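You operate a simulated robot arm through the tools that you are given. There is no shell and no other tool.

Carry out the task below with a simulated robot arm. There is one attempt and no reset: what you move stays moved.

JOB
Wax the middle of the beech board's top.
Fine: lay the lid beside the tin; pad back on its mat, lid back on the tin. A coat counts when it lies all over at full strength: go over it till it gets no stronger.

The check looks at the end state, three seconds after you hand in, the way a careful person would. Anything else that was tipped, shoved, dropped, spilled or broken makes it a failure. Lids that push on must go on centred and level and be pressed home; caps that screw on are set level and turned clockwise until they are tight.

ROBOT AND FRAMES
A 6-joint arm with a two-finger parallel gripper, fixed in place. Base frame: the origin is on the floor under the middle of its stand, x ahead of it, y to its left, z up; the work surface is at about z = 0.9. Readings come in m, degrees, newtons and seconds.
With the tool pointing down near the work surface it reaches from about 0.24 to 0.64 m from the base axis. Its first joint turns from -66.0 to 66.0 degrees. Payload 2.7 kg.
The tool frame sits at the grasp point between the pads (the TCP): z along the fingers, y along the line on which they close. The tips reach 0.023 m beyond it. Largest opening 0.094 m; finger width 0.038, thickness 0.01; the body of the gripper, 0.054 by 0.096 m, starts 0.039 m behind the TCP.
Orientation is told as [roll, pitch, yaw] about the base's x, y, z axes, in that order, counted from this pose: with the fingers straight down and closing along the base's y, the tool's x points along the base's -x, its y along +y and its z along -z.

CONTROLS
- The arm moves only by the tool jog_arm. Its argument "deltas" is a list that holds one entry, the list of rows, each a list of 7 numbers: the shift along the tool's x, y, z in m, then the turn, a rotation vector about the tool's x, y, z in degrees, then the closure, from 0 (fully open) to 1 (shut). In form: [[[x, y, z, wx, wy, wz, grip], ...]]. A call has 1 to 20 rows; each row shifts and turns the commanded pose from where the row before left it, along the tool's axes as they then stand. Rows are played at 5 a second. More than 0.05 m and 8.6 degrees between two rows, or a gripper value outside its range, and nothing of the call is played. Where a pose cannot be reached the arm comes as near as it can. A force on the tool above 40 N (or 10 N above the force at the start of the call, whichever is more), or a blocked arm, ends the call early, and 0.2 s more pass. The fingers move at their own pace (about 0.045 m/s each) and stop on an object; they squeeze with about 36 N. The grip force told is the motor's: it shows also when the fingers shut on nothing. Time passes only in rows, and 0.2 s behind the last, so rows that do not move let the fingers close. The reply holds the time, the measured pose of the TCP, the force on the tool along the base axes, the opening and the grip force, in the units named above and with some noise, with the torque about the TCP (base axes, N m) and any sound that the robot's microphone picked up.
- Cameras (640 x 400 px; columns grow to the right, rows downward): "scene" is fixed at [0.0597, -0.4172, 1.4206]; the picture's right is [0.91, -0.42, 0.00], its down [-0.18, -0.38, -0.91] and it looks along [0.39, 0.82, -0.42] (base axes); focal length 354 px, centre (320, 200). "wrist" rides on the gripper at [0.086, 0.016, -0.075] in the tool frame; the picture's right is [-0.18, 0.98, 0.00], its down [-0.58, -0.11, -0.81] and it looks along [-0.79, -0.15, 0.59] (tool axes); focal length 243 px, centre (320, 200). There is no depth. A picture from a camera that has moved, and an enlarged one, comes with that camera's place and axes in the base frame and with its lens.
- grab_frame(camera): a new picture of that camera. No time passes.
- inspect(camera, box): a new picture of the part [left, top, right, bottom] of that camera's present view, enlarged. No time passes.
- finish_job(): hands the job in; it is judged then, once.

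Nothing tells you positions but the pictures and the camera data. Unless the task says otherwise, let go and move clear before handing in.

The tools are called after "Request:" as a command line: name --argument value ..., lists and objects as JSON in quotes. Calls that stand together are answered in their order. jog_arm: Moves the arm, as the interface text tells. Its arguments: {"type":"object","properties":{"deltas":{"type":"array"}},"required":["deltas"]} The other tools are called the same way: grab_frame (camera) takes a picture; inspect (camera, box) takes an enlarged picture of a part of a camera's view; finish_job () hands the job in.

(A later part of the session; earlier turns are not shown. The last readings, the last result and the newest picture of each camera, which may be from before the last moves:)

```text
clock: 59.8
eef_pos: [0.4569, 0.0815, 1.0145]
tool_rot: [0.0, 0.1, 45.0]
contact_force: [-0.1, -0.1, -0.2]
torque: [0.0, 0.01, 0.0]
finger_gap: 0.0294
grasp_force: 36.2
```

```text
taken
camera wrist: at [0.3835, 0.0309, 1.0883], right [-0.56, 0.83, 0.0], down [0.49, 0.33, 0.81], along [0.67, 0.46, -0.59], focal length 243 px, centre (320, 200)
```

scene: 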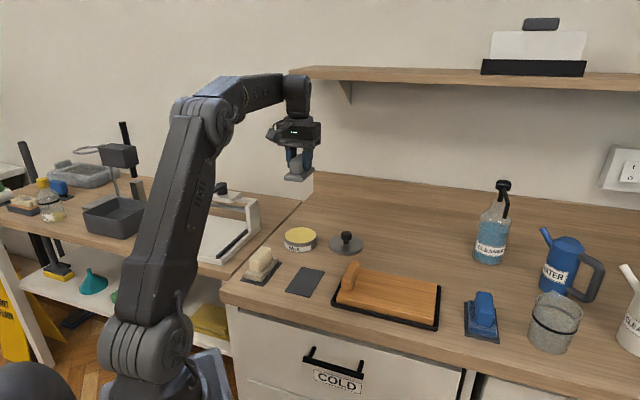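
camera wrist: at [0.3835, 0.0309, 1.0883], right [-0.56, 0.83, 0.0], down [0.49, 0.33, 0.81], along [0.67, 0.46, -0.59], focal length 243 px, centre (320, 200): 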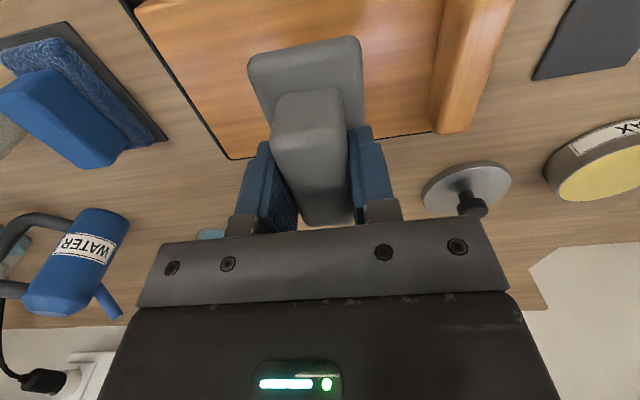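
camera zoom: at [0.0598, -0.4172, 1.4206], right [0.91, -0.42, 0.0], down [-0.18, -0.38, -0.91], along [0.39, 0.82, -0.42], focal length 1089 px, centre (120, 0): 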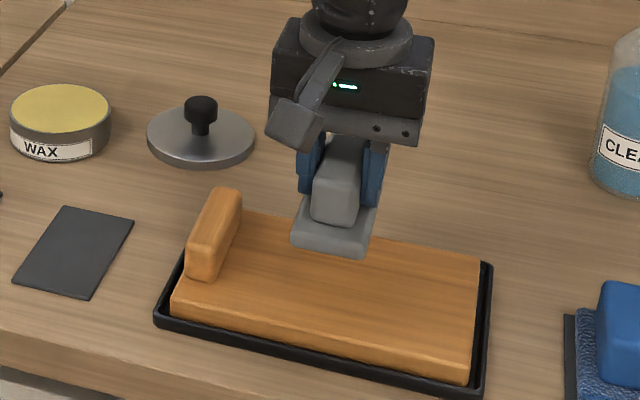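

I'm above the board's centre with good clearance from the raised block. Lowering to find contact gently.

Request:
jog_arm --deltas '[[[0, 0, 0.02, 0, 0, 0, 1], [0, 0, 0.016, 0, 0, 0, 1], [0, 0, 0.006, 0, 0, 0, 1], [0, 0, 0, 0, 0, 0, 1]]]'

Request:
inspect --camera "scene" --box '[320, 220, 450, 330]'

```text
clock: 60.8
eef_pos: [0.4586, 0.0816, 0.9718]
tool_rot: [0.0, -0.1, 45.0]
contact_force: [-1.4, 0.7, -1.3]
torque: [-0.01, -0.04, 0.04]
finger_gap: 0.029
grasp_force: 35.9
```

```text
3.64 times, centred on (385, 275) of scene
camera zoom: at [0.0598, -0.4172, 1.4206], right [0.91, -0.42, 0.0], down [-0.18, -0.38, -0.91], along [0.39, 0.82, -0.42], focal length 1287 px, centre (84, -73)
```

zoom: 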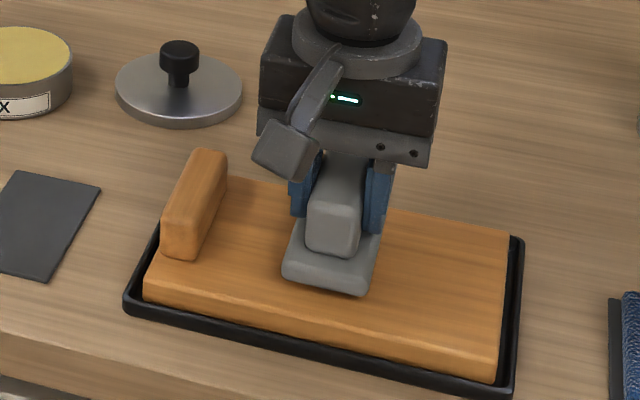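

Request:
jog_arm --deltas '[[[0, 0, 0.003, 0, 0, 0, 1], [0, 0, 0.002, 0, 0, 0, 1], [0, 0, 0, 0, 0, 0, 1]]]'

Request:
jog_arm --deltas '[[[0, 0, 0.001, 0, 0, 0, 1], [0, 0, 0.001, 0, 0, 0, 1], [0, 0, 0, 0, 0, 0, 1]]]'

Request:
jog_arm --deltas '[[[0, 0, 0.001, 0, 0, 0, 1], [0, 0, 0, 0, 0, 0, 1]]]'

Request:
jog_arm --deltas '[[[0, 0, 0.001, 0, 0, 0, 1], [0, 0, 0, 0, 0, 0, 1]]]'

```text
clock: 61.6
eef_pos: [0.4574, 0.0818, 0.9663]
tool_rot: [0.1, -0.1, 45.1]
contact_force: [0.2, -0.2, -0.7]
torque: [0.02, -0.05, 0.0]
finger_gap: 0.029
grasp_force: 36.6
```

```text
clock: 62.4
eef_pos: [0.4587, 0.0813, 0.9654]
tool_rot: [0.1, -0.1, 45.0]
contact_force: [-0.5, 0.5, -0.5]
torque: [0.02, -0.03, 0.01]
finger_gap: 0.0293
grasp_force: 35.8
```

```text
clock: 63.0
eef_pos: [0.4584, 0.0816, 0.9651]
tool_rot: [-0.1, -0.2, 45.0]
contact_force: [-2.2, 0.4, 9.3]
torque: [0.25, -0.1, 0.05]
finger_gap: 0.0292
grasp_force: 36.1
```

```text
clock: 63.6
eef_pos: [0.4595, 0.0809, 0.9643]
tool_rot: [-0.2, -0.2, 45.0]
contact_force: [-4.3, 0.0, 22.6]
torque: [0.08, 0.15, -0.01]
finger_gap: 0.0294
grasp_force: 35.6
```

Contact with the board at z≈0.965. I'll ease to around 10 N and make a short test stroke along the board.

Request:
jog_arm --deltas '[[[0, 0, -0.0008, 0, 0, 0, 1], [0, -0.008, 0, 0, 0, 0, 1], [0, -0.008, 0, 0, 0, 0, 1], [0, -0.008, 0, 0, 0, 0, 1], [0, 0.008, 0, 0, 0, 0, 1], [0, 0.008, 0, 0, 0, 0, 1], [0, 0.008, 0, 0, 0, 0, 1], [0, 0, 0, 0, 0, 0, 1]]]'

Request:
inspect --camera "scene" --box '[320, 220, 450, 330]'

Request:
inspect --camera "wrist" --box '[120, 0, 520, 200]'

```text
clock: 65.4
eef_pos: [0.459, 0.0791, 0.9647]
tool_rot: [-0.1, -0.1, 44.9]
contact_force: [7.2, -9.0, 12.9]
torque: [-0.11, -0.46, -0.21]
finger_gap: 0.029
grasp_force: 36.3
```

```text
3.64 times, centred on (385, 275) of scene
camera zoom: at [0.0597, -0.4175, 1.4205], right [0.91, -0.42, 0.0], down [-0.18, -0.38, -0.91], along [0.39, 0.82, -0.42], focal length 1287 px, centre (84, -73)
```

zoom: 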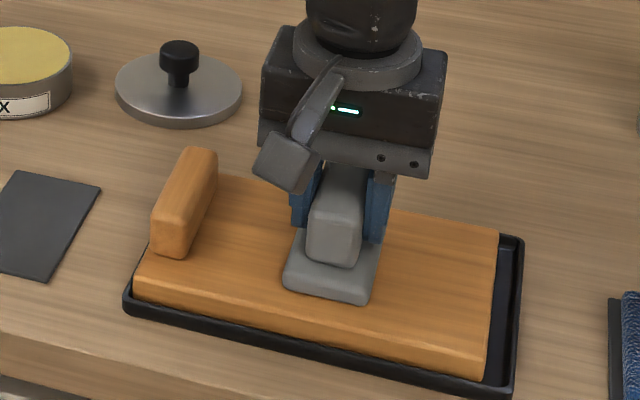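

```text
1.60 times, centred on (320, 100) of wrist
camera zoom: at [0.3855, 0.0306, 1.0377], right [-0.56, 0.83, 0.0], down [0.49, 0.33, 0.81], along [0.67, 0.45, -0.59], focal length 388 px, centre (320, 360)
```

zoom: 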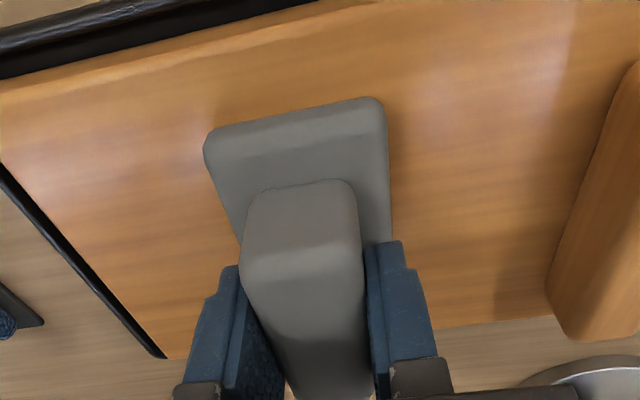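

The board slid a few mm inside its tray, so I should rub more lightly. I'll lift off and check whether any coat has been laid.

Request:
jog_arm --deltas '[[[0, 0, -0.004, 0, 0, 0, 1], [0, 0, -0.03, 0, 0, 0, 1], [0, 0, -0.04, 0, 0, 0, 1], [0, 0, -0.04, 0, 0, 0, 1], [0, 0, -0.04, 0, 0, 0, 1], [0, 0, 0, 0, 0, 0, 1]]]'

Request:
inspect --camera "scene" --box '[325, 245, 450, 335]'

Request:
grab_frame --camera "wrist"

```text
clock: 66.8
eef_pos: [0.4559, 0.0826, 1.1188]
tool_rot: [0.0, 0.0, 45.0]
contact_force: [0.8, -0.6, -0.6]
torque: [-0.03, 0.0, -0.03]
finger_gap: 0.0289
grasp_force: 35.9
```

```text
4.44 times, centred on (388, 290) of scene
camera zoom: at [0.0598, -0.4172, 1.4206], right [0.91, -0.42, 0.0], down [-0.18, -0.38, -0.91], along [0.39, 0.82, -0.42], focal length 1573 px, centre (20, -200)
```

zoom: 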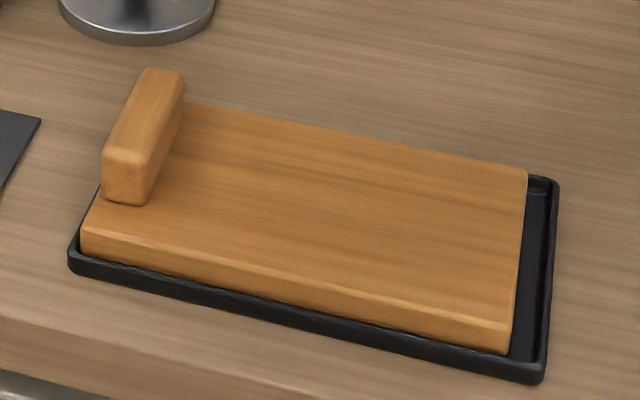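

```text
taken
camera wrist: at [0.3834, 0.0331, 1.192], right [-0.56, 0.83, 0.0], down [0.49, 0.33, 0.81], along [0.67, 0.46, -0.59], focal length 243 px, centre (320, 200)
```

wrist: 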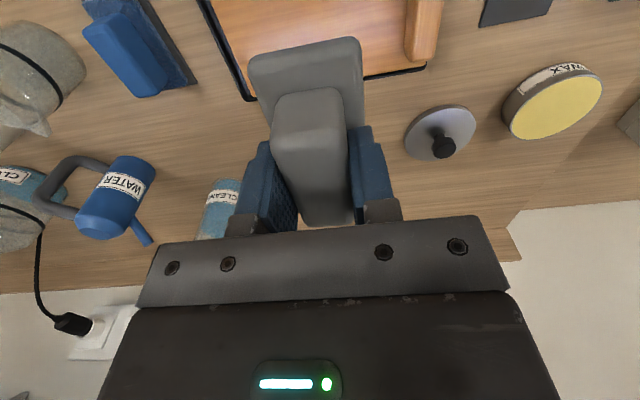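

No coat shows yet from here. I'll pull back so the wrist camera can look across the board's top for any sheen.

Request:
jog_arm --deltas '[[[0.04, 0, 0, 0, 0, 0, 1], [0.04, 0, 0, 0, 0, 0, 1], [0.04, 0, 0, 0, 0, 0, 1], [0, 0, 0, 0, 0, 0, 1]]]'

Request:
grab_frame --camera "wrist"

Request:
inspect --camera "scene" --box '[360, 265, 430, 315]'

```text
clock: 67.8
eef_pos: [0.3716, -0.0055, 1.1184]
tool_rot: [0.0, -0.1, 45.0]
contact_force: [0.0, -0.8, 0.3]
torque: [0.0, -0.01, 0.04]
finger_gap: 0.0293
grasp_force: 36.2
```

```text
taken
camera wrist: at [0.2976, -0.0551, 1.1914], right [-0.56, 0.83, 0.0], down [0.49, 0.33, 0.81], along [0.67, 0.46, -0.59], focal length 243 px, centre (320, 200)
```

wrist: 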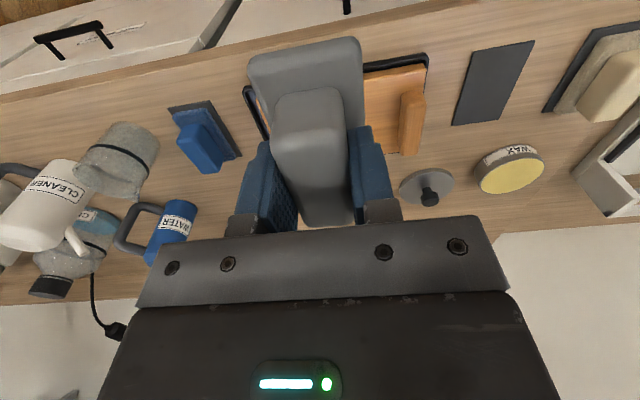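

```text
8.00 times, centred on (395, 290) of scene
camera zoom: at [0.0597, -0.4172, 1.4206], right [0.91, -0.42, 0.0], down [-0.18, -0.38, -0.91], along [0.39, 0.82, -0.42], focal length 2831 px, centre (-280, -520)
```

zoom: 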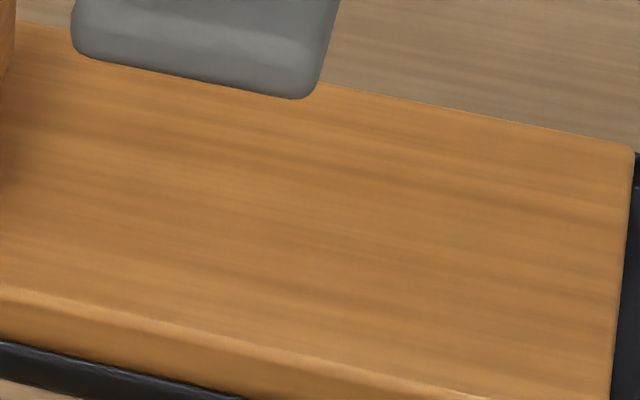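

No coat is visible, so a still press on the wax didn't load this pad noticeably. I'll go back to the tin and work the pad on the wax with small twists, which won't push the tin sideways.

Request:
jog_arm --deltas '[[[-0.0332, 0.0332, 0, 0, 0, 0, 1], [-0.0332, 0.0332, 0, 0, 0, 0, 1], [-0.0332, 0.0332, 0, 0, 0, 0, 1], [-0.0332, 0.0332, 0, 0, 0, 0, 1], [-0.0332, 0.0332, 0, 0, 0, 0, 1], [-0.0332, 0.0332, 0, 0, 0, 0, 1], [-0.0332, 0.0332, 0, 0, 0, 0, 1], [-0.0332, 0.0332, 0, 0, 0, 0, 1], [0, 0, 0.045, 0, 0, 0, 1], [0, 0, 0.045, 0, 0, 0, 1], [0, 0, 0.03, 0, 0, 0, 1], [0, 0, 0.018, 0, 0, 0, 1], [0, 0, 0, 0, 0, 0, 1]]]'

Request:
jog_arm --deltas '[[[0, 0, 0, 0, 0, 0, 1]]]'

Request:
inspect --camera "scene" --box '[270, 190, 330, 260]'

Request:
grab_frame --camera "wrist"

```text
clock: 70.6
eef_pos: [0.375, 0.3742, 0.9794]
tool_rot: [0.0, -0.1, 45.0]
contact_force: [0.3, -1.6, -0.6]
torque: [0.04, -0.03, -0.02]
finger_gap: 0.0295
grasp_force: 35.9
```

```text
clock: 71.0
eef_pos: [0.3755, 0.3742, 0.9792]
tool_rot: [0.0, -0.1, 45.1]
contact_force: [-1.5, 0.7, -0.7]
torque: [-0.01, 0.03, -0.03]
finger_gap: 0.0292
grasp_force: 35.6
```

```text
5.71 times, centred on (300, 225) of scene
camera zoom: at [0.0598, -0.4172, 1.4206], right [0.91, -0.42, 0.0], down [-0.18, -0.38, -0.91], along [0.39, 0.82, -0.42], focal length 2022 px, centre (434, 57)
```

zoom: 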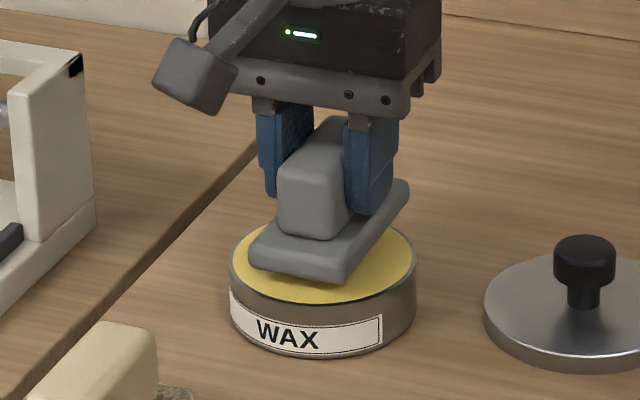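

```text
taken
camera wrist: at [0.3013, 0.3246, 1.0527], right [-0.56, 0.83, 0.0], down [0.49, 0.33, 0.81], along [0.67, 0.46, -0.59], focal length 243 px, centre (320, 200)
```

wrist: 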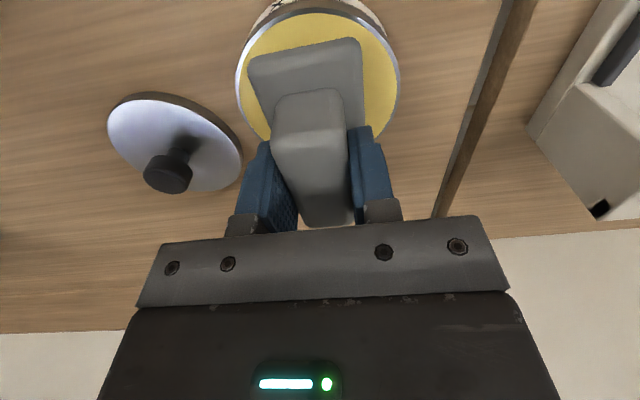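

Request:
jog_arm --deltas '[[[0.007, 0, 0, 0, 0, 0, 1], [0, 0, 0.003, 0, 0, 0, 1], [0, 0, 0.003, 0, 0, 0, 1], [0, 0, 0.001, 0, 0, 0, 1], [0, 0, 0, 0, 0, 0, 1]]]'

Request:
jog_arm --deltas '[[[0, 0, 0.001, 0, 0, 0, 1], [0, 0, 0, 0, 0, 0, 1]]]'

```text
clock: 72.2
eef_pos: [0.3693, 0.367, 0.9714]
tool_rot: [-0.1, 0.0, 45.0]
contact_force: [-0.9, 0.5, 0.2]
torque: [-0.01, 0.02, 0.02]
finger_gap: 0.0292
grasp_force: 35.9
```

```text
clock: 72.8
eef_pos: [0.3703, 0.3684, 0.9722]
tool_rot: [0.0, -0.2, 44.9]
contact_force: [-0.5, -0.4, 0.7]
torque: [0.01, 0.01, 0.01]
finger_gap: 0.0292
grasp_force: 36.1
```

Request:
jog_arm --deltas '[[[0, 0, 0.001, 0, 0, 0, 1], [0, 0, 0, 0, 0, 0, 1]]]'

```text
clock: 73.4
eef_pos: [0.3699, 0.3682, 0.9722]
tool_rot: [-0.1, -0.2, 45.1]
contact_force: [2.6, 2.6, 5.3]
torque: [-0.11, 0.07, 0.02]
finger_gap: 0.029
grasp_force: 36.0
```

Contact at about 5 N. Now twist back and forth a few times on the wax.

Request:
jog_arm --deltas '[[[0, 0, 0.0003, 0, 0, 5, 1], [0, 0, 0, 0, 0, 5, 1], [0, 0, 0, 0, 0, -5, 1], [0, 0, 0, 0, 0, -5, 1], [0, 0, 0, 0, 0, -5, 1], [0, 0, 0, 0, 0, -5, 1], [0, 0, 0, 0, 0, 5, 1], [0, 0, 0, 0, 0, 5, 1], [0, 0, 0, 0, 0, 5, 1], [0, 0, 0, 0, 0, 5, 1], [0, 0, 0, 0, 0, -5, 1], [0, 0, 0, 0, 0, -5, 1], [0, 0, 0, 0, 0, 0, 1]]]'

Request:
inspect --camera "scene" --box '[270, 190, 330, 260]'

```text
clock: 76.2
eef_pos: [0.3682, 0.3663, 0.9722]
tool_rot: [-0.1, -0.2, 45.1]
contact_force: [1.3, -2.4, 22.5]
torque: [-0.08, -0.01, -0.3]
finger_gap: 0.0291
grasp_force: 35.8
```

```text
5.71 times, centred on (300, 225) of scene
camera zoom: at [0.0595, -0.4175, 1.4205], right [0.91, -0.42, 0.0], down [-0.18, -0.38, -0.91], along [0.39, 0.82, -0.42], focal length 2022 px, centre (434, 57)
```

zoom: 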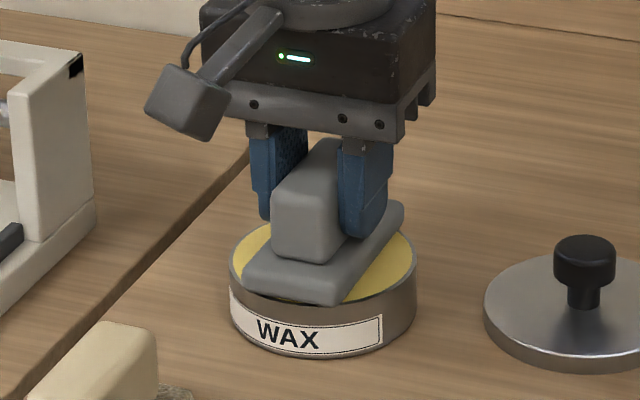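

The tin hasn't shifted. Lift and view the pad's face again.

Request:
jog_arm --deltas '[[[0, 0, -0.003, 0, 0, 0, 1], [0, 0, -0.02, 0, 0, 0, 1], [0, 0, -0.045, 0, 0, 0, 1], [0, 0, -0.045, 0, 0, 0, 1], [0, 0, -0.045, 0, 0, 0, 1], [0.0334, -0.0283, -0.012, 0, 0, 0, 1], [0.0334, -0.0283, -0.012, 0, 0, 0, 1], [0.0334, -0.0283, -0.012, 0, 0, 0, 1], [0.0334, -0.0283, -0.012, 0, 0, 0, 1], [0.0334, -0.0283, -0.012, 0, 0, 0, 1], [0, 0, 0, 5.6, 5.6, 0, 1], [0, 0, 0, 5.6, 5.6, 0, 1], [0, 0, 0, 5.6, 5.6, 0, 1], [0, 0, 0, 5.6, 5.6, 0, 1], [0, 0, 0, 5.6, 5.6, 0, 1], [0, 0, 0, 5.6, 5.6, 0, 1], [0, 0, 0, 5.6, 5.6, 0, 1], [0, 0, 0, 0, 0, 0, 1]]]'

Request:
inspect --camera "scene" --box '[300, 130, 370, 205]'

Request:
inspect --camera "scene" --box '[270, 200, 330, 260]'

```text
clock: 80.0
eef_pos: [0.3506, 0.1497, 1.1885]
tool_rot: [-45.9, 35.5, 29.4]
contact_force: [-0.5, 0.1, -0.9]
torque: [0.06, 0.01, 0.01]
finger_gap: 0.0292
grasp_force: 36.1
```

```text
5.33 times, centred on (335, 168) of scene
camera zoom: at [0.0598, -0.4172, 1.4206], right [0.91, -0.42, 0.0], down [-0.18, -0.38, -0.91], along [0.39, 0.82, -0.42], focal length 1887 px, centre (240, 373)
```

zoom: 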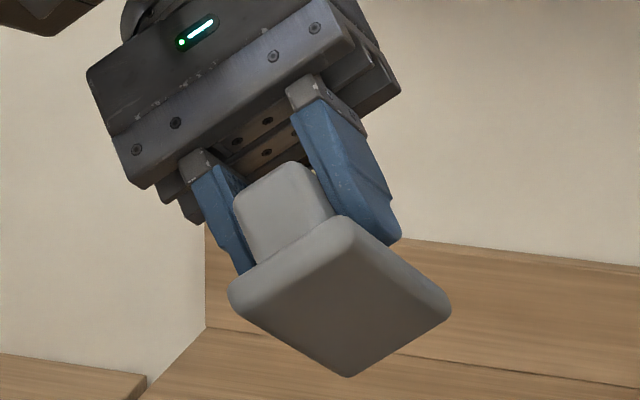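

```text
6.67 times, centred on (300, 230) of scene
camera zoom: at [0.0598, -0.4172, 1.4206], right [0.91, -0.42, 0.0], down [-0.18, -0.38, -0.91], along [0.39, 0.82, -0.42], focal length 2359 px, centre (453, 0)
```

zoom: 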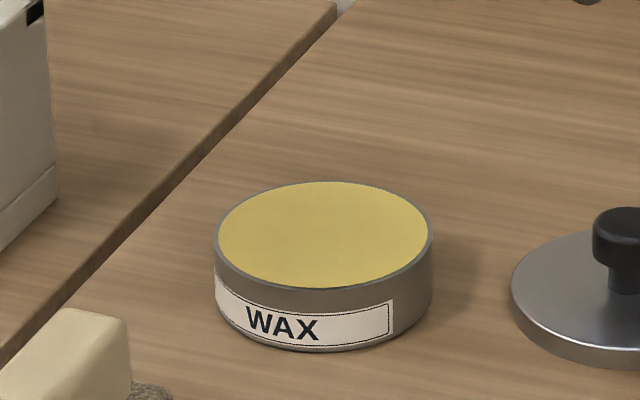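

Still no visible film on it. I'll do one more board test with several light passes; if nothing develops, this pad doesn't carry wax.

Request:
jog_arm --deltas '[[[0, 0, 0, -5.6, -5.6, 0, 1], [0, 0, 0, -5.6, -5.6, 0, 1], [0, 0, 0, -5.6, -5.6, 0, 1], [0, 0, 0, -5.6, -5.6, 0, 1], [0, 0, 0, -5.6, -5.6, 0, 1], [0, 0, 0, -5.6, -5.6, 0, 1], [0, 0, 0, -5.6, -5.6, 0, 1], [-0.0067, -0.0311, 0, 0, 0, 0, 1], [-0.0067, -0.0311, 0, 0, 0, 0, 1], [-0.0067, -0.0311, 0, 0, 0, 0, 1], [-0.0067, -0.0311, 0, 0, 0, 0, 1], [0, 0, 0.045, 0, 0, 0, 1], [0, 0, 0.045, 0, 0, 0, 1], [0, 0, 0.045, 0, 0, 0, 1], [0, 0, 0.045, 0, 0, 0, 1], [0, 0, 0.03, 0, 0, 0, 1], [0, 0, 0.008, 0, 0, 0, 1], [0, 0, 0, 0, 0, 0, 1]]]'

Request:
jog_arm --deltas '[[[0, 0, 0.002, 0, 0, 0, 1], [0, 0, 0, 0, 0, 0, 1]]]'

Request:
jog_arm --deltas '[[[0, 0, 0.001, 0, 0, 0, 1], [0, 0, 0, 0, 0, 0, 1]]]'

```text
clock: 83.8
eef_pos: [0.4576, 0.0799, 0.9717]
tool_rot: [0.1, 0.1, 45.0]
contact_force: [0.4, -0.7, -0.7]
torque: [0.0, 0.01, 0.01]
finger_gap: 0.0293
grasp_force: 36.0
```

```text
clock: 84.4
eef_pos: [0.4566, 0.0787, 0.9674]
tool_rot: [-0.1, 0.0, 45.0]
contact_force: [-0.3, -0.6, -0.9]
torque: [0.01, 0.01, 0.0]
finger_gap: 0.0294
grasp_force: 36.0
```

```text
clock: 85.0
eef_pos: [0.4563, 0.0795, 0.9675]
tool_rot: [0.0, -0.1, 45.0]
contact_force: [0.6, 0.1, -1.0]
torque: [-0.02, -0.01, 0.0]
finger_gap: 0.0291
grasp_force: 36.2
```

Request:
jog_arm --deltas '[[[0, 0, 0.001, 0, 0, 0, 1], [0, 0, 0, 0, 0, 0, 1]]]'

Request:
jog_arm --deltas '[[[0, 0, 0.001, 0, 0, 0, 1], [0, 0, 0, 0, 0, 0, 1]]]'

Request:
jog_arm --deltas '[[[0, 0, 0.0005, 0, 0, 0, 1], [0, 0, 0, 0, 0, 0, 1]]]'

```text
clock: 85.6
eef_pos: [0.4567, 0.0793, 0.9666]
tool_rot: [0.0, -0.1, 45.0]
contact_force: [0.1, -0.4, 0.2]
torque: [0.0, -0.03, -0.02]
finger_gap: 0.0291
grasp_force: 36.0
```

```text
clock: 86.2
eef_pos: [0.4589, 0.0787, 0.966]
tool_rot: [0.1, -0.1, 45.0]
contact_force: [0.6, -0.4, -1.1]
torque: [0.02, 0.03, -0.04]
finger_gap: 0.0292
grasp_force: 35.8
```

```text
clock: 86.8
eef_pos: [0.4568, 0.0792, 0.9646]
tool_rot: [0.1, -0.2, 45.0]
contact_force: [0.0, -0.3, -1.2]
torque: [-0.03, 0.0, 0.02]
finger_gap: 0.0294
grasp_force: 36.0
```

Request:
jog_arm --deltas '[[[0, 0, 0.0005, 0, 0, 0, 1], [0, 0, 0, 0, 0, 0, 1]]]'

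Request:
jog_arm --deltas '[[[0, 0, 0.0005, 0, 0, 0, 1], [0, 0, 0, 0, 0, 0, 1]]]'

```text
clock: 87.4
eef_pos: [0.4571, 0.0811, 0.9647]
tool_rot: [0.1, -0.1, 45.0]
contact_force: [0.1, -0.2, -0.3]
torque: [-0.03, 0.02, 0.02]
finger_gap: 0.0292
grasp_force: 36.0
```

```text
clock: 88.0
eef_pos: [0.4571, 0.0785, 0.9645]
tool_rot: [0.0, -0.1, 45.0]
contact_force: [-0.6, 0.4, 3.1]
torque: [0.2, -0.05, 0.06]
finger_gap: 0.0292
grasp_force: 35.5
```

Light contact (~4 N). Now several passes.

Request:
jog_arm --deltas '[[[0, -0.012, 0, 0, 0, 0, 1], [0, -0.012, 0, 0, 0, 0, 1], [0, 0.012, 0, 0, 0, 0, 1], [0, 0.012, 0, 0, 0, 0, 1], [0, 0.012, 0, 0, 0, 0, 1], [0, 0.012, 0, 0, 0, 0, 1], [0, -0.012, 0, 0, 0, 0, 1], [0, -0.012, 0, 0, 0, 0, 1], [0, -0.012, 0, 0, 0, 0, 1], [0, -0.012, 0, 0, 0, 0, 1], [0, 0.012, 0, 0, 0, 0, 1], [0, 0.012, 0, 0, 0, 0, 1], [0, 0.012, 0, 0, 0, 0, 1], [0, 0.012, 0, 0, 0, 0, 1], [0, -0.012, 0, 0, 0, 0, 1], [0, -0.012, 0, 0, 0, 0, 1], [0, 0, 0, 0, 0, 0, 1]]]'

Request:
inspect --camera "scene" --box '[325, 235, 450, 335]'

Request:
inspect --camera "wrist" --box '[120, 0, 520, 200]'

```text
clock: 91.6
eef_pos: [0.4574, 0.0806, 0.9657]
tool_rot: [0.0, -0.1, 45.0]
contact_force: [-1.0, 0.2, -1.0]
torque: [0.02, 0.01, 0.0]
finger_gap: 0.0289
grasp_force: 35.9
```

```text
4.00 times, centred on (388, 285) of scene
camera zoom: at [0.0598, -0.4172, 1.4206], right [0.91, -0.42, 0.0], down [-0.18, -0.38, -0.91], along [0.39, 0.82, -0.42], focal length 1415 px, centre (50, -140)
```

zoom: 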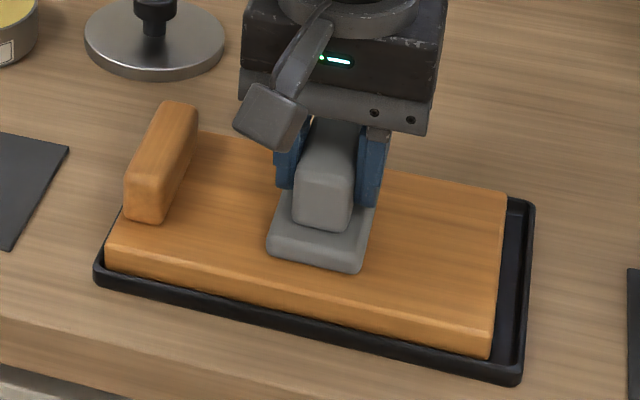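

```text
1.60 times, centred on (320, 100) of wrist
camera zoom: at [0.3843, 0.0314, 1.0384], right [-0.56, 0.83, 0.0], down [0.49, 0.33, 0.81], along [0.67, 0.46, -0.59], focal length 388 px, centre (320, 360)
```

zoom: 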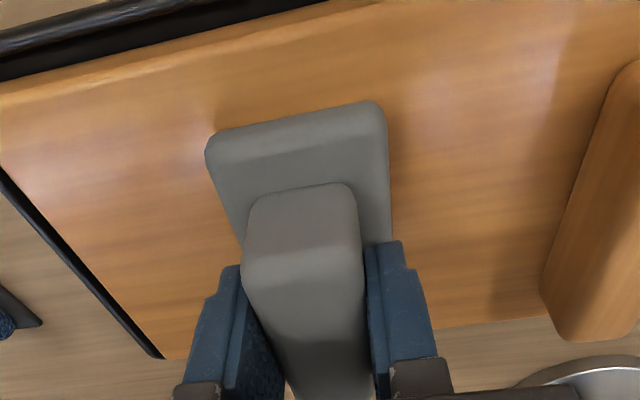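

I lost contact during those passes, so the test was weak. I'll press a touch more and repeat.

Request:
jog_arm --deltas '[[[0, 0, 0.0005, 0, 0, 0, 1], [0, 0, 0, 0, 0, 0, 1]]]'

Request:
jog_arm --deltas '[[[0, 0, 0.0005, 0, 0, 0, 1], [0, 0, 0, 0, 0, 0, 1]]]'

Request:
jog_arm --deltas '[[[0, 0, 0.0005, 0, 0, 0, 1], [0, 0, 0, 0, 0, 0, 1]]]'

```text
clock: 92.2
eef_pos: [0.4579, 0.0813, 0.9634]
tool_rot: [0.0, -0.1, 45.0]
contact_force: [0.3, 0.7, -0.5]
torque: [0.04, 0.0, -0.01]
finger_gap: 0.0287
grasp_force: 36.2
```

```text
clock: 92.8
eef_pos: [0.4575, 0.08, 0.9642]
tool_rot: [-0.1, -0.1, 45.0]
contact_force: [-1.9, 2.5, 5.5]
torque: [0.22, -0.01, 0.03]
finger_gap: 0.0292
grasp_force: 36.1
```

```text
clock: 93.4
eef_pos: [0.4581, 0.0813, 0.964]
tool_rot: [-0.2, -0.2, 44.9]
contact_force: [0.0, 3.2, 14.1]
torque: [0.08, 0.19, -0.02]
finger_gap: 0.0292
grasp_force: 36.2
```

Request:
jog_arm --deltas '[[[0, -0.012, 0, 0, 0, 0, 1], [0, -0.012, 0, 0, 0, 0, 1], [0, 0.012, 0, 0, 0, 0, 1], [0, 0.012, 0, 0, 0, 0, 1], [0, 0.012, 0, 0, 0, 0, 1], [0, 0.012, 0, 0, 0, 0, 1], [0, -0.012, 0, 0, 0, 0, 1], [0, -0.012, 0, 0, 0, 0, 1], [0, -0.012, 0, 0, 0, 0, 1], [0, -0.012, 0, 0, 0, 0, 1], [0, 0, 0, 0, 0, 0, 1]]]'

Request:
inspect --camera "scene" --box '[325, 235, 450, 335]'

Request:
inspect --camera "wrist" --box '[120, 0, 520, 200]'

```text
clock: 95.2
eef_pos: [0.4552, 0.0862, 0.9637]
tool_rot: [0.4, -0.2, 45.1]
contact_force: [-1.5, 2.1, 4.8]
torque: [0.0, -0.03, 0.02]
finger_gap: 0.0294
grasp_force: 36.1
stopped in row 9: the force on the tool passed its limit at 47 N (the readings are from after the stop); the commanded pose is now the measured one
```

```text
4.00 times, centred on (388, 285) of scene
camera zoom: at [0.0596, -0.4172, 1.4206], right [0.91, -0.42, 0.0], down [-0.18, -0.38, -0.91], along [0.39, 0.82, -0.42], focal length 1415 px, centre (50, -140)
```

zoom: 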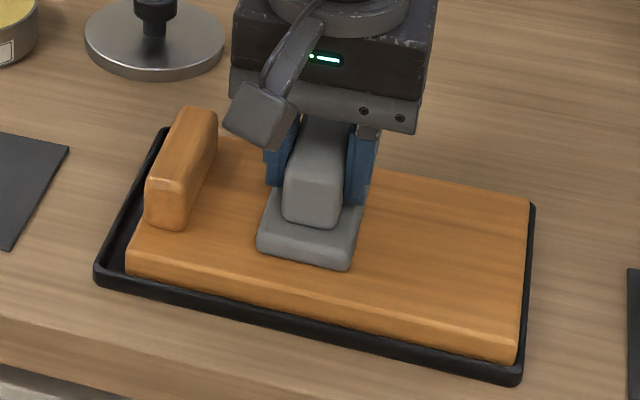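

```text
1.60 times, centred on (320, 100) of wrist
camera zoom: at [0.3815, 0.0356, 1.0375], right [-0.57, 0.82, 0.01], down [0.49, 0.33, 0.81], along [0.66, 0.46, -0.59], focal length 388 px, centre (320, 360)
```

zoom: 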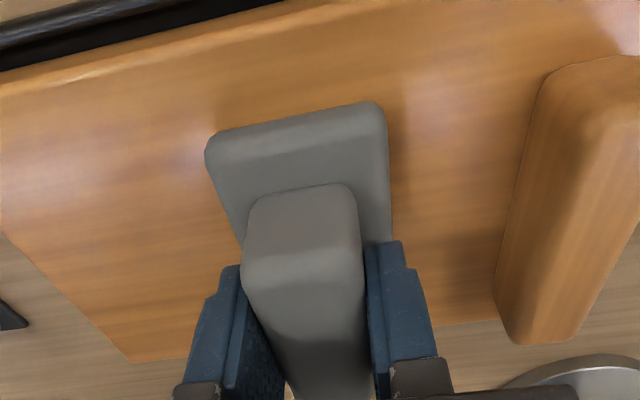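

No coat at all, and the board shuttled to the other side of its tray. Perhaps the pad rested on the tin's rim rather than on the wax; I'll lift off and look closely at the tin's rim and wax level.

Request:
jog_arm --deltas '[[[0, 0, -0.003, 0, 0, 0, 1], [0, 0, -0.03, 0, 0, 0, 1], [0, 0, -0.04, 0, 0, 0, 1], [0, 0, -0.04, 0, 0, 0, 1], [0, 0, 0, 0, 0, 0, 1]]]'

Request:
inspect --camera "scene" --box '[283, 225, 317, 250]'

Request:
inspect --camera "scene" --box '[325, 245, 450, 335]'

Request:
grab_frame --camera "wrist"

```text
clock: 96.4
eef_pos: [0.4521, 0.0826, 1.0761]
tool_rot: [0.3, -0.1, 45.1]
contact_force: [-0.4, -0.2, -0.1]
torque: [-0.01, 0.01, 0.02]
finger_gap: 0.029
grasp_force: 36.3
```

```text
16.00 times, centred on (300, 238) of scene
camera zoom: at [0.0597, -0.4172, 1.4206], right [0.91, -0.42, 0.0], down [-0.18, -0.38, -0.91], along [0.39, 0.82, -0.42], focal length 5661 px, centre (640, -400)
```

zoom: 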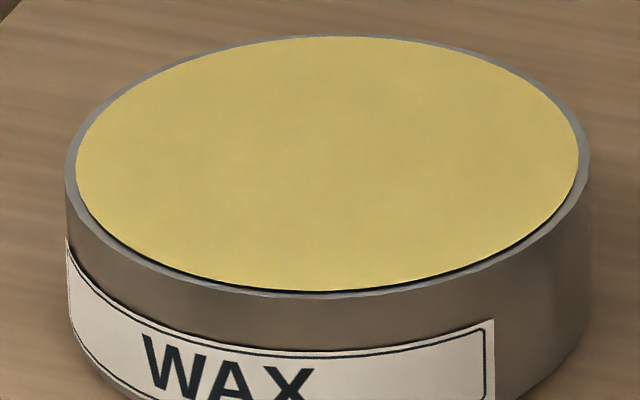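

```text
4.44 times, centred on (388, 290) of scene
camera zoom: at [0.0597, -0.4172, 1.4206], right [0.91, -0.42, 0.0], down [-0.18, -0.38, -0.91], along [0.39, 0.82, -0.42], focal length 1573 px, centre (20, -200)
```

zoom: 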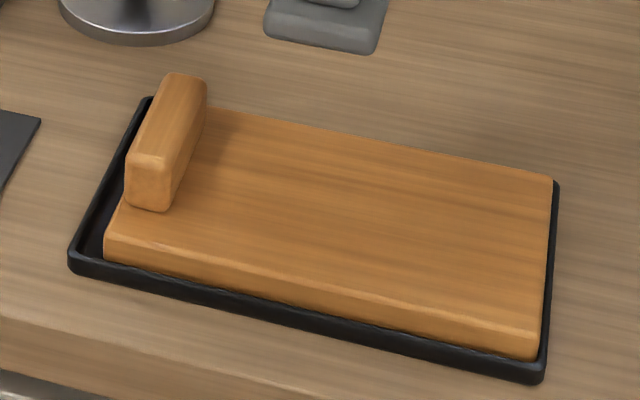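

```text
taken
camera wrist: at [0.3795, 0.0331, 1.1508], right [-0.57, 0.82, 0.01], down [0.49, 0.33, 0.81], along [0.66, 0.46, -0.59], focal length 243 px, centre (320, 200)
```

wrist: 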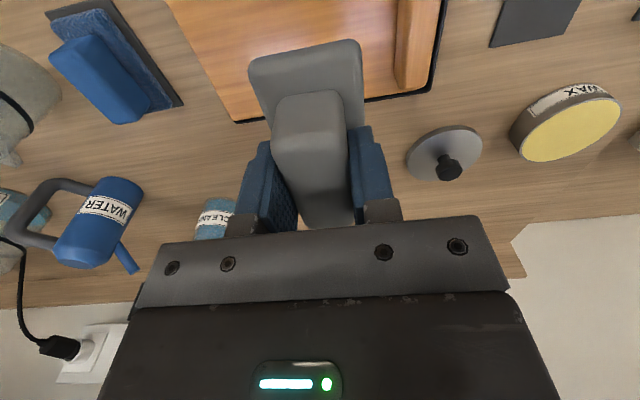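

The wax looks flush with the rim, so the grey pad did touch it, yet it carried nothing onto the board. I'll put the grey pad back on its mat and try the cream pad instead.

Request:
jog_arm --deltas '[[[0.0017, 0.047, 0, 0.2, 0.2, 0, 1], [0.0017, 0.047, 0, 0, 0, 0, 1], [0.0017, 0.047, 0, 0, 0, 0, 1], [0.0017, 0.047, 0, 0, 0, 0, 1], [0, 0, 0.04, 0, 0, 0, 1], [0, 0, 0.04, 0, 0, 0, 1], [0, 0, 0.03, 0, 0, 0, 1], [0, 0, 0, 0, 0, 0, 1], [0, 0, 0, 0, 0, 0, 1]]]'

Request:
inspect --camera "scene" --box '[265, 220, 345, 305]'

Request:
grab_frame --camera "wrist"

```text
clock: 98.4
eef_pos: [0.3146, 0.214, 0.9656]
tool_rot: [0.3, 0.1, 45.1]
contact_force: [0.7, -0.2, -0.7]
torque: [0.04, 0.02, 0.0]
finger_gap: 0.0294
grasp_force: 35.8
```

```text
4.71 times, centred on (305, 262) of scene
camera zoom: at [0.0598, -0.4172, 1.4206], right [0.91, -0.42, 0.0], down [-0.18, -0.38, -0.91], along [0.39, 0.82, -0.42], focal length 1665 px, centre (391, -94)
```

zoom: 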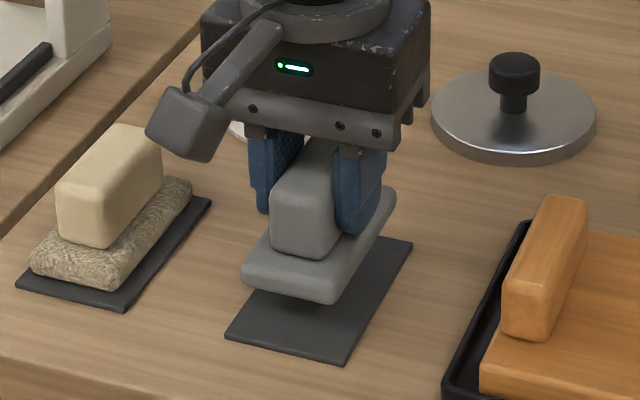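

```text
taken
camera wrist: at [0.2427, 0.1628, 1.0398], right [-0.57, 0.82, 0.0], down [0.49, 0.33, 0.81], along [0.66, 0.46, -0.59], focal length 243 px, centre (320, 200)
```

wrist: 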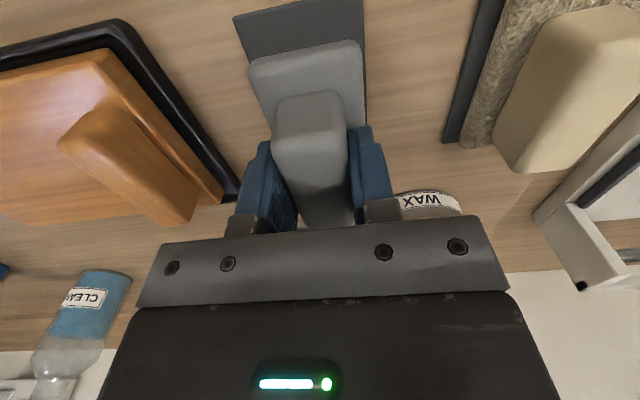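

Request:
jog_arm --deltas '[[[0, 0, 0.008, 0, 0, 0, 1], [0, 0, 0, 0, 0, 0, 1], [0, 0, 0, 0, 0, 0, 1]]]'

Request:
jog_arm --deltas '[[[0, 0, 0, 0, 0, 0, 1]]]'

Request:
inspect --camera "scene" --box '[280, 250, 335, 300]'

Request:
inspect --camera "wrist" --box '[220, 0, 400, 140]'

```text
clock: 99.2
eef_pos: [0.3154, 0.2133, 0.9592]
tool_rot: [0.2, 0.1, 45.1]
contact_force: [-0.3, 0.2, -0.6]
torque: [0.0, -0.01, -0.02]
finger_gap: 0.0292
grasp_force: 35.9
```

```text
clock: 99.6
eef_pos: [0.3164, 0.2124, 0.9586]
tool_rot: [0.2, 0.2, 45.1]
contact_force: [-0.2, -0.9, -0.2]
torque: [-0.01, -0.02, 0.01]
finger_gap: 0.029
grasp_force: 36.4
```

```text
8.00 times, centred on (308, 275) of scene
camera zoom: at [0.0598, -0.4172, 1.4206], right [0.91, -0.42, 0.0], down [-0.18, -0.38, -0.91], along [0.39, 0.82, -0.42], focal length 2831 px, centre (420, -400)
```

zoom: 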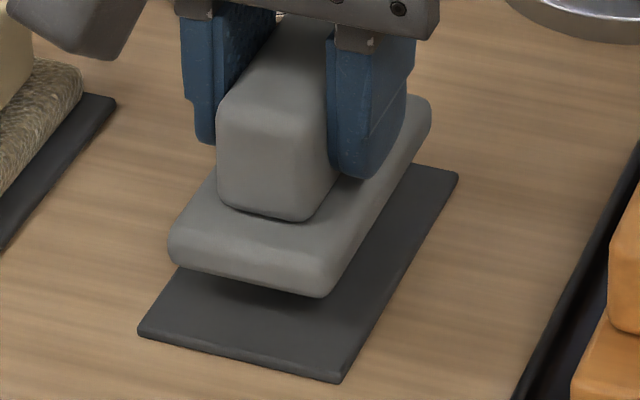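

```text
2.86 times, centred on (310, 70) of wrist
camera zoom: at [0.2434, 0.1631, 1.0325], right [-0.57, 0.82, 0.0], down [0.49, 0.33, 0.81], along [0.66, 0.46, -0.59], focal length 693 px, centre (349, 571)
```

zoom: 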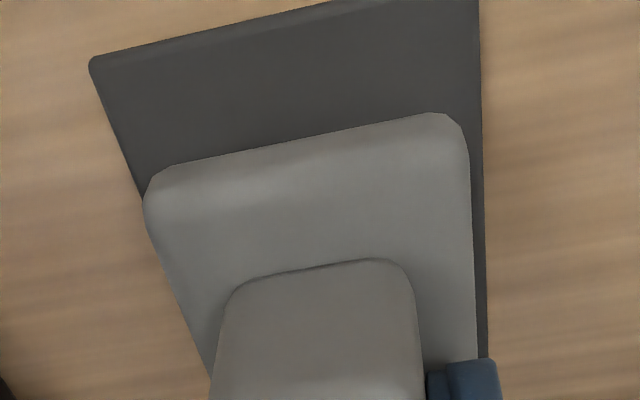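

Request:
jog_arm --deltas '[[[0.0025, -0.001, 0.006, 0, 0, 0, 1], [0, 0, 0.005, 0, 0, 0, 1], [0, 0, 0, 0, 0, 0, 1]]]'

Request:
inspect --camera "scene" --box '[280, 250, 335, 300]'

```text
clock: 100.4
eef_pos: [0.3154, 0.2086, 0.9483]
tool_rot: [0.2, 0.2, 45.1]
contact_force: [-0.4, 0.1, -1.3]
torque: [0.01, -0.04, 0.01]
finger_gap: 0.0292
grasp_force: 35.7
```

```text
8.00 times, centred on (308, 275) of scene
camera zoom: at [0.0598, -0.4172, 1.4206], right [0.91, -0.42, 0.0], down [-0.18, -0.38, -0.91], along [0.39, 0.82, -0.42], focal length 2831 px, centre (420, -400)
```

zoom: 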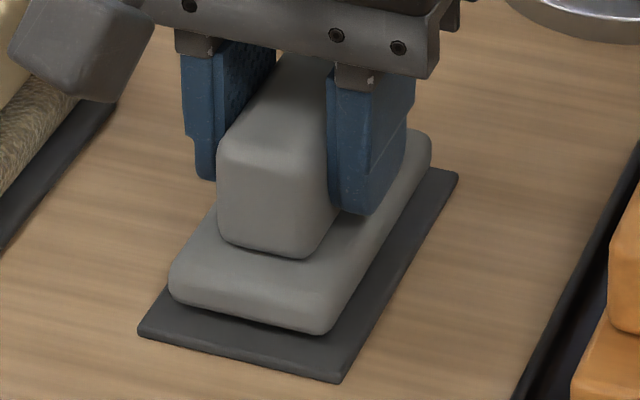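

Request:
jog_arm --deltas '[[[0.0008, 0.0015, 0.001, 0, 0, 0, 1], [0, 0, 0.001, 0, 0, 0, 1], [0, 0, 0, 0, 0, 0, 1]]]'

Request:
jog_arm --deltas '[[[0, 0, 0.0007, 0, 0, 0, 1], [0, 0, 0, 0, 0, 0, 1]]]'

Request:
jog_arm --deltas '[[[0, 0, 0.0007, 0, 0, 0, 1], [0, 0, 0, 0, 0, 0, 1]]]'

```text
clock: 101.2
eef_pos: [0.3131, 0.2106, 0.945]
tool_rot: [0.2, 0.1, 45.0]
contact_force: [-2.2, -1.4, 2.3]
torque: [0.0, -0.08, -0.07]
finger_gap: 0.0291
grasp_force: 35.8
```

```text
clock: 101.8
eef_pos: [0.3133, 0.2114, 0.9466]
tool_rot: [0.1, 0.0, 45.1]
contact_force: [-3.1, -3.5, 11.2]
torque: [0.17, -0.33, -0.08]
finger_gap: 0.0292
grasp_force: 36.3
```

```text
clock: 102.4
eef_pos: [0.3134, 0.2118, 0.9461]
tool_rot: [0.1, -0.1, 45.1]
contact_force: [-2.3, -2.5, 22.2]
torque: [0.07, -0.18, -0.01]
finger_gap: 0.0292
grasp_force: 36.2
```

Down on its mat. I'll ease off, release, and check the grey pad before going to the cream one.

Request:
jog_arm --deltas '[[[0, 0, -0.001, 0, 0, 0, 1], [0, 0, 0, 0, 0, 0, 0.6], [0, 0, 0, 0, 0, 0, 0.45], [0, 0, 0, 0, 0, 0, 0.45], [0, 0, -0.02, 0, 0, 0, 0.45], [0, 0, -0.035, 0, 0, 0, 0.45], [0, 0, -0.035, 0, 0, 0, 0.45], [0, 0.039, 0, 0, 0, 0, 0.45], [0, 0.039, 0, 0, 0, 0, 0.45], [0, 0.0375, 0, 0, 0, 0, 0.45], [0, 0, 0, 0, 0, 0, 0.45]]]'

Request:
inspect --camera "scene" --box '[220, 220, 340, 305]'

Request:
inspect --camera "wrist" --box '[240, 0, 400, 140]'

```text
clock: 104.8
eef_pos: [0.229, 0.2918, 1.0354]
tool_rot: [0.2, 0.1, 45.1]
contact_force: [-0.4, -0.4, -0.3]
torque: [0.03, 0.0, -0.02]
finger_gap: 0.0516
grasp_force: 0.1
```

```text
4.71 times, centred on (280, 262) of scene
camera zoom: at [0.0597, -0.4172, 1.4206], right [0.91, -0.42, 0.0], down [-0.18, -0.38, -0.91], along [0.39, 0.82, -0.42], focal length 1665 px, centre (508, -94)
```

zoom: 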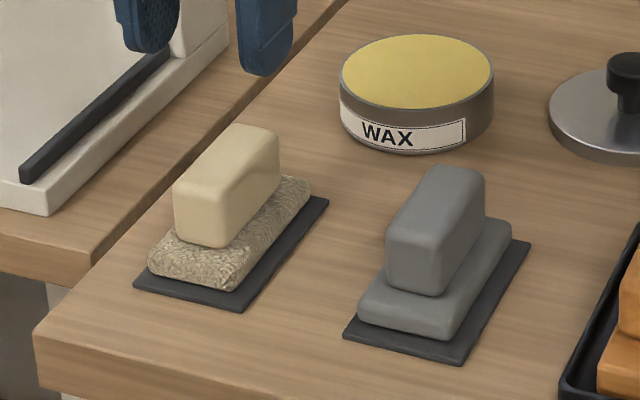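

```text
2.86 times, centred on (320, 70) of wrist
camera zoom: at [0.1564, 0.2417, 1.1087], right [-0.57, 0.82, 0.0], down [0.49, 0.33, 0.81], along [0.66, 0.46, -0.59], focal length 693 px, centre (320, 571)
```

zoom: 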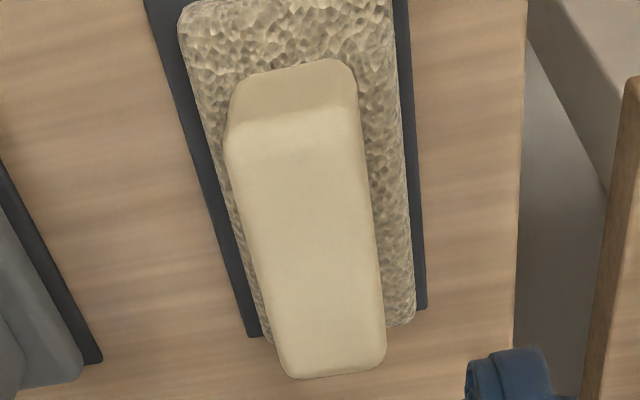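

The grey pad sits properly on its mat. Now I line up on the cream handle (5 mm outward), descend and grip it.

Request:
jog_arm --deltas '[[[-0.005, -0.0015, 0, 0, 0, 0, 0.45], [0, 0, 0.03, 0, 0, 0, 0.45], [0, 0, 0.03, 0, 0, 0, 0.45], [0, 0, 0.02, 0, 0, 0, 0.45], [0, 0, 0.0095, 0, 0, 0, 0.45], [0, 0, 0, 0, 0, 0, 0.45], [0, 0, 0, 0, 0, 0, 0.7], [0, 0, 0, 0, 0, 0, 1], [0, 0, 0, 0, 0, 0, 1], [0, 0, 0, 0, 0, 0, 1]]]'

Request:
inspect --camera "scene" --box '[220, 200, 310, 300]'

```text
clock: 107.0
eef_pos: [0.2367, 0.2947, 0.9475]
tool_rot: [0.3, 0.1, 45.0]
contact_force: [-0.5, 0.7, 0.5]
torque: [-0.01, 0.01, -0.02]
finger_gap: 0.0292
grasp_force: 35.4
```

```text
4.00 times, centred on (265, 250) of scene
camera zoom: at [0.0598, -0.4172, 1.4206], right [0.91, -0.42, 0.0], down [-0.18, -0.38, -0.91], along [0.39, 0.82, -0.42], focal length 1415 px, centre (540, 0)
```

zoom: 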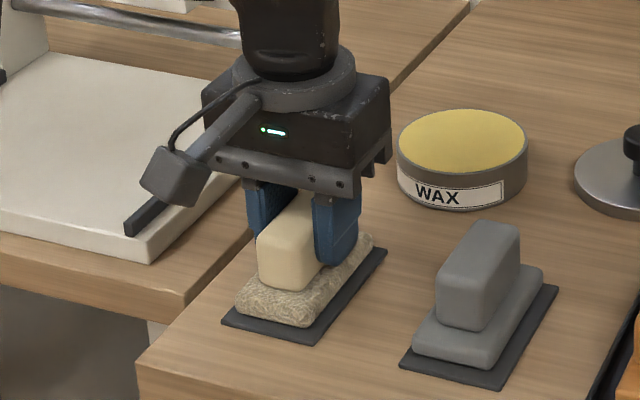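

Request:
jog_arm --deltas '[[[0, 0, -0.01, 0, 0, 0, 1], [0, 0, -0.04, 0, 0, 0, 1], [0, 0, -0.04, 0, 0, 0, 1], [-0.0371, -0.0106, 0, 0, 0, 0, 1], [-0.0371, -0.0106, 0, 0, 0, 0, 1], [-0.0371, -0.0106, 0, 0, 0, 0, 1], [-0.0371, -0.0106, 0, 0, 0, 0, 1], [0, 0, 0.03, 0, 0, 0, 1], [0, 0, 0.023, 0, 0, 0, 1], [0, 0, 0, 0, 0, 0, 1], [0, 0, 0, 0, 0, 0, 1]]]'

Request:
inspect --camera "scene" --box '[270, 190, 330, 260]'

Request:
inspect --camera "wrist" --box '[220, 0, 420, 150]'

```text
clock: 109.4
eef_pos: [0.3724, 0.3705, 0.9832]
tool_rot: [0.2, 0.1, 45.1]
contact_force: [0.2, -0.3, -1.1]
torque: [-0.03, -0.01, 0.0]
finger_gap: 0.0292
grasp_force: 35.9
```

```text
5.71 times, centred on (300, 225) of scene
camera zoom: at [0.0598, -0.4172, 1.4206], right [0.91, -0.42, 0.0], down [-0.18, -0.38, -0.91], along [0.39, 0.82, -0.42], focal length 2022 px, centre (434, 57)
```

zoom: 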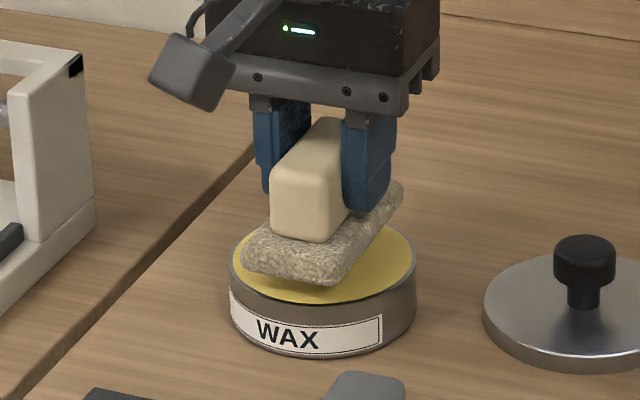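

```text
2.67 times, centred on (320, 75) of wrist
camera zoom: at [0.2987, 0.3204, 1.0568], right [-0.57, 0.82, 0.0], down [0.49, 0.33, 0.81], along [0.66, 0.46, -0.59], focal length 647 px, centre (320, 533)
```

zoom: 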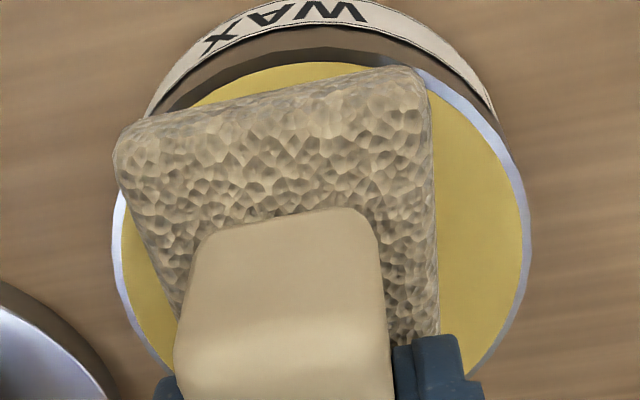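

Request:
jog_arm --deltas '[[[0.001, 0.001, 0.005, 0, 0, 0, 1], [0, 0, 0.002, 0, 0, 0, 1], [0, 0, 0, 0, 0, 0, 1]]]'

Request:
jog_arm --deltas '[[[0, 0, 0.001, 0, 0, 0, 1], [0, 0, 0, 0, 0, 0, 1]]]'

Request:
jog_arm --deltas '[[[0, 0, 0.001, 0, 0, 0, 1], [0, 0, 0, 0, 0, 0, 1]]]'

Request:
jog_arm --deltas '[[[0, 0, 0.0007, 0, 0, 0, 1], [0, 0, 0, 0, 0, 0, 1]]]'

```text
clock: 110.2
eef_pos: [0.3687, 0.3701, 0.976]
tool_rot: [0.2, 0.0, 45.1]
contact_force: [0.1, -0.3, -0.5]
torque: [0.0, -0.04, -0.02]
finger_gap: 0.0291
grasp_force: 35.2
```

```text
clock: 110.8
eef_pos: [0.37, 0.3686, 0.976]
tool_rot: [0.1, 0.1, 45.1]
contact_force: [-0.9, 0.8, -0.7]
torque: [-0.02, 0.01, -0.02]
finger_gap: 0.0293
grasp_force: 36.1
```

```text
clock: 111.4
eef_pos: [0.3702, 0.369, 0.9749]
tool_rot: [0.1, 0.1, 45.0]
contact_force: [0.6, 0.3, -0.2]
torque: [0.04, 0.04, -0.03]
finger_gap: 0.0291
grasp_force: 36.1
```

```text
clock: 112.0
eef_pos: [0.3713, 0.3691, 0.9729]
tool_rot: [0.2, 0.0, 45.1]
contact_force: [0.3, -0.6, -0.5]
torque: [0.02, -0.02, 0.01]
finger_gap: 0.0291
grasp_force: 35.7
```

Request:
jog_arm --deltas '[[[0, 0, 0.0007, 0, 0, 0, 1], [0, 0, 0, 0, 0, 0, 1]]]'

Request:
jog_arm --deltas '[[[0, 0, 0.0007, 0, 0, 0, 1], [0, 0, 0, 0, 0, 0, 1]]]'

```text
clock: 112.6
eef_pos: [0.3705, 0.3707, 0.9739]
tool_rot: [0.2, 0.1, 45.2]
contact_force: [0.1, 0.1, -0.5]
torque: [-0.01, 0.0, 0.01]
finger_gap: 0.0291
grasp_force: 35.5
```

```text
clock: 113.2
eef_pos: [0.3709, 0.369, 0.9733]
tool_rot: [0.3, 0.1, 45.2]
contact_force: [0.1, -0.1, -1.1]
torque: [-0.02, 0.01, -0.03]
finger_gap: 0.0292
grasp_force: 35.5
```

Request:
jog_arm --deltas '[[[0, 0, 0.0007, 0, 0, 0, 1], [0, 0, 0, 0, 0, 0, 1]]]'

Request:
jog_arm --deltas '[[[0, 0, 0.0007, 0, 0, 0, 1], [0, 0, 0, 0, 0, 0, 1]]]'

```text
clock: 113.8
eef_pos: [0.3699, 0.3701, 0.9711]
tool_rot: [0.0, 0.0, 45.1]
contact_force: [1.2, -1.5, 5.2]
torque: [-0.3, 0.03, 0.08]
finger_gap: 0.0291
grasp_force: 35.2
```

```text
clock: 114.4
eef_pos: [0.3708, 0.3703, 0.9728]
tool_rot: [0.1, 0.0, 45.1]
contact_force: [0.0, -3.0, 12.8]
torque: [-0.44, 0.19, 0.01]
finger_gap: 0.029
grasp_force: 36.2
```

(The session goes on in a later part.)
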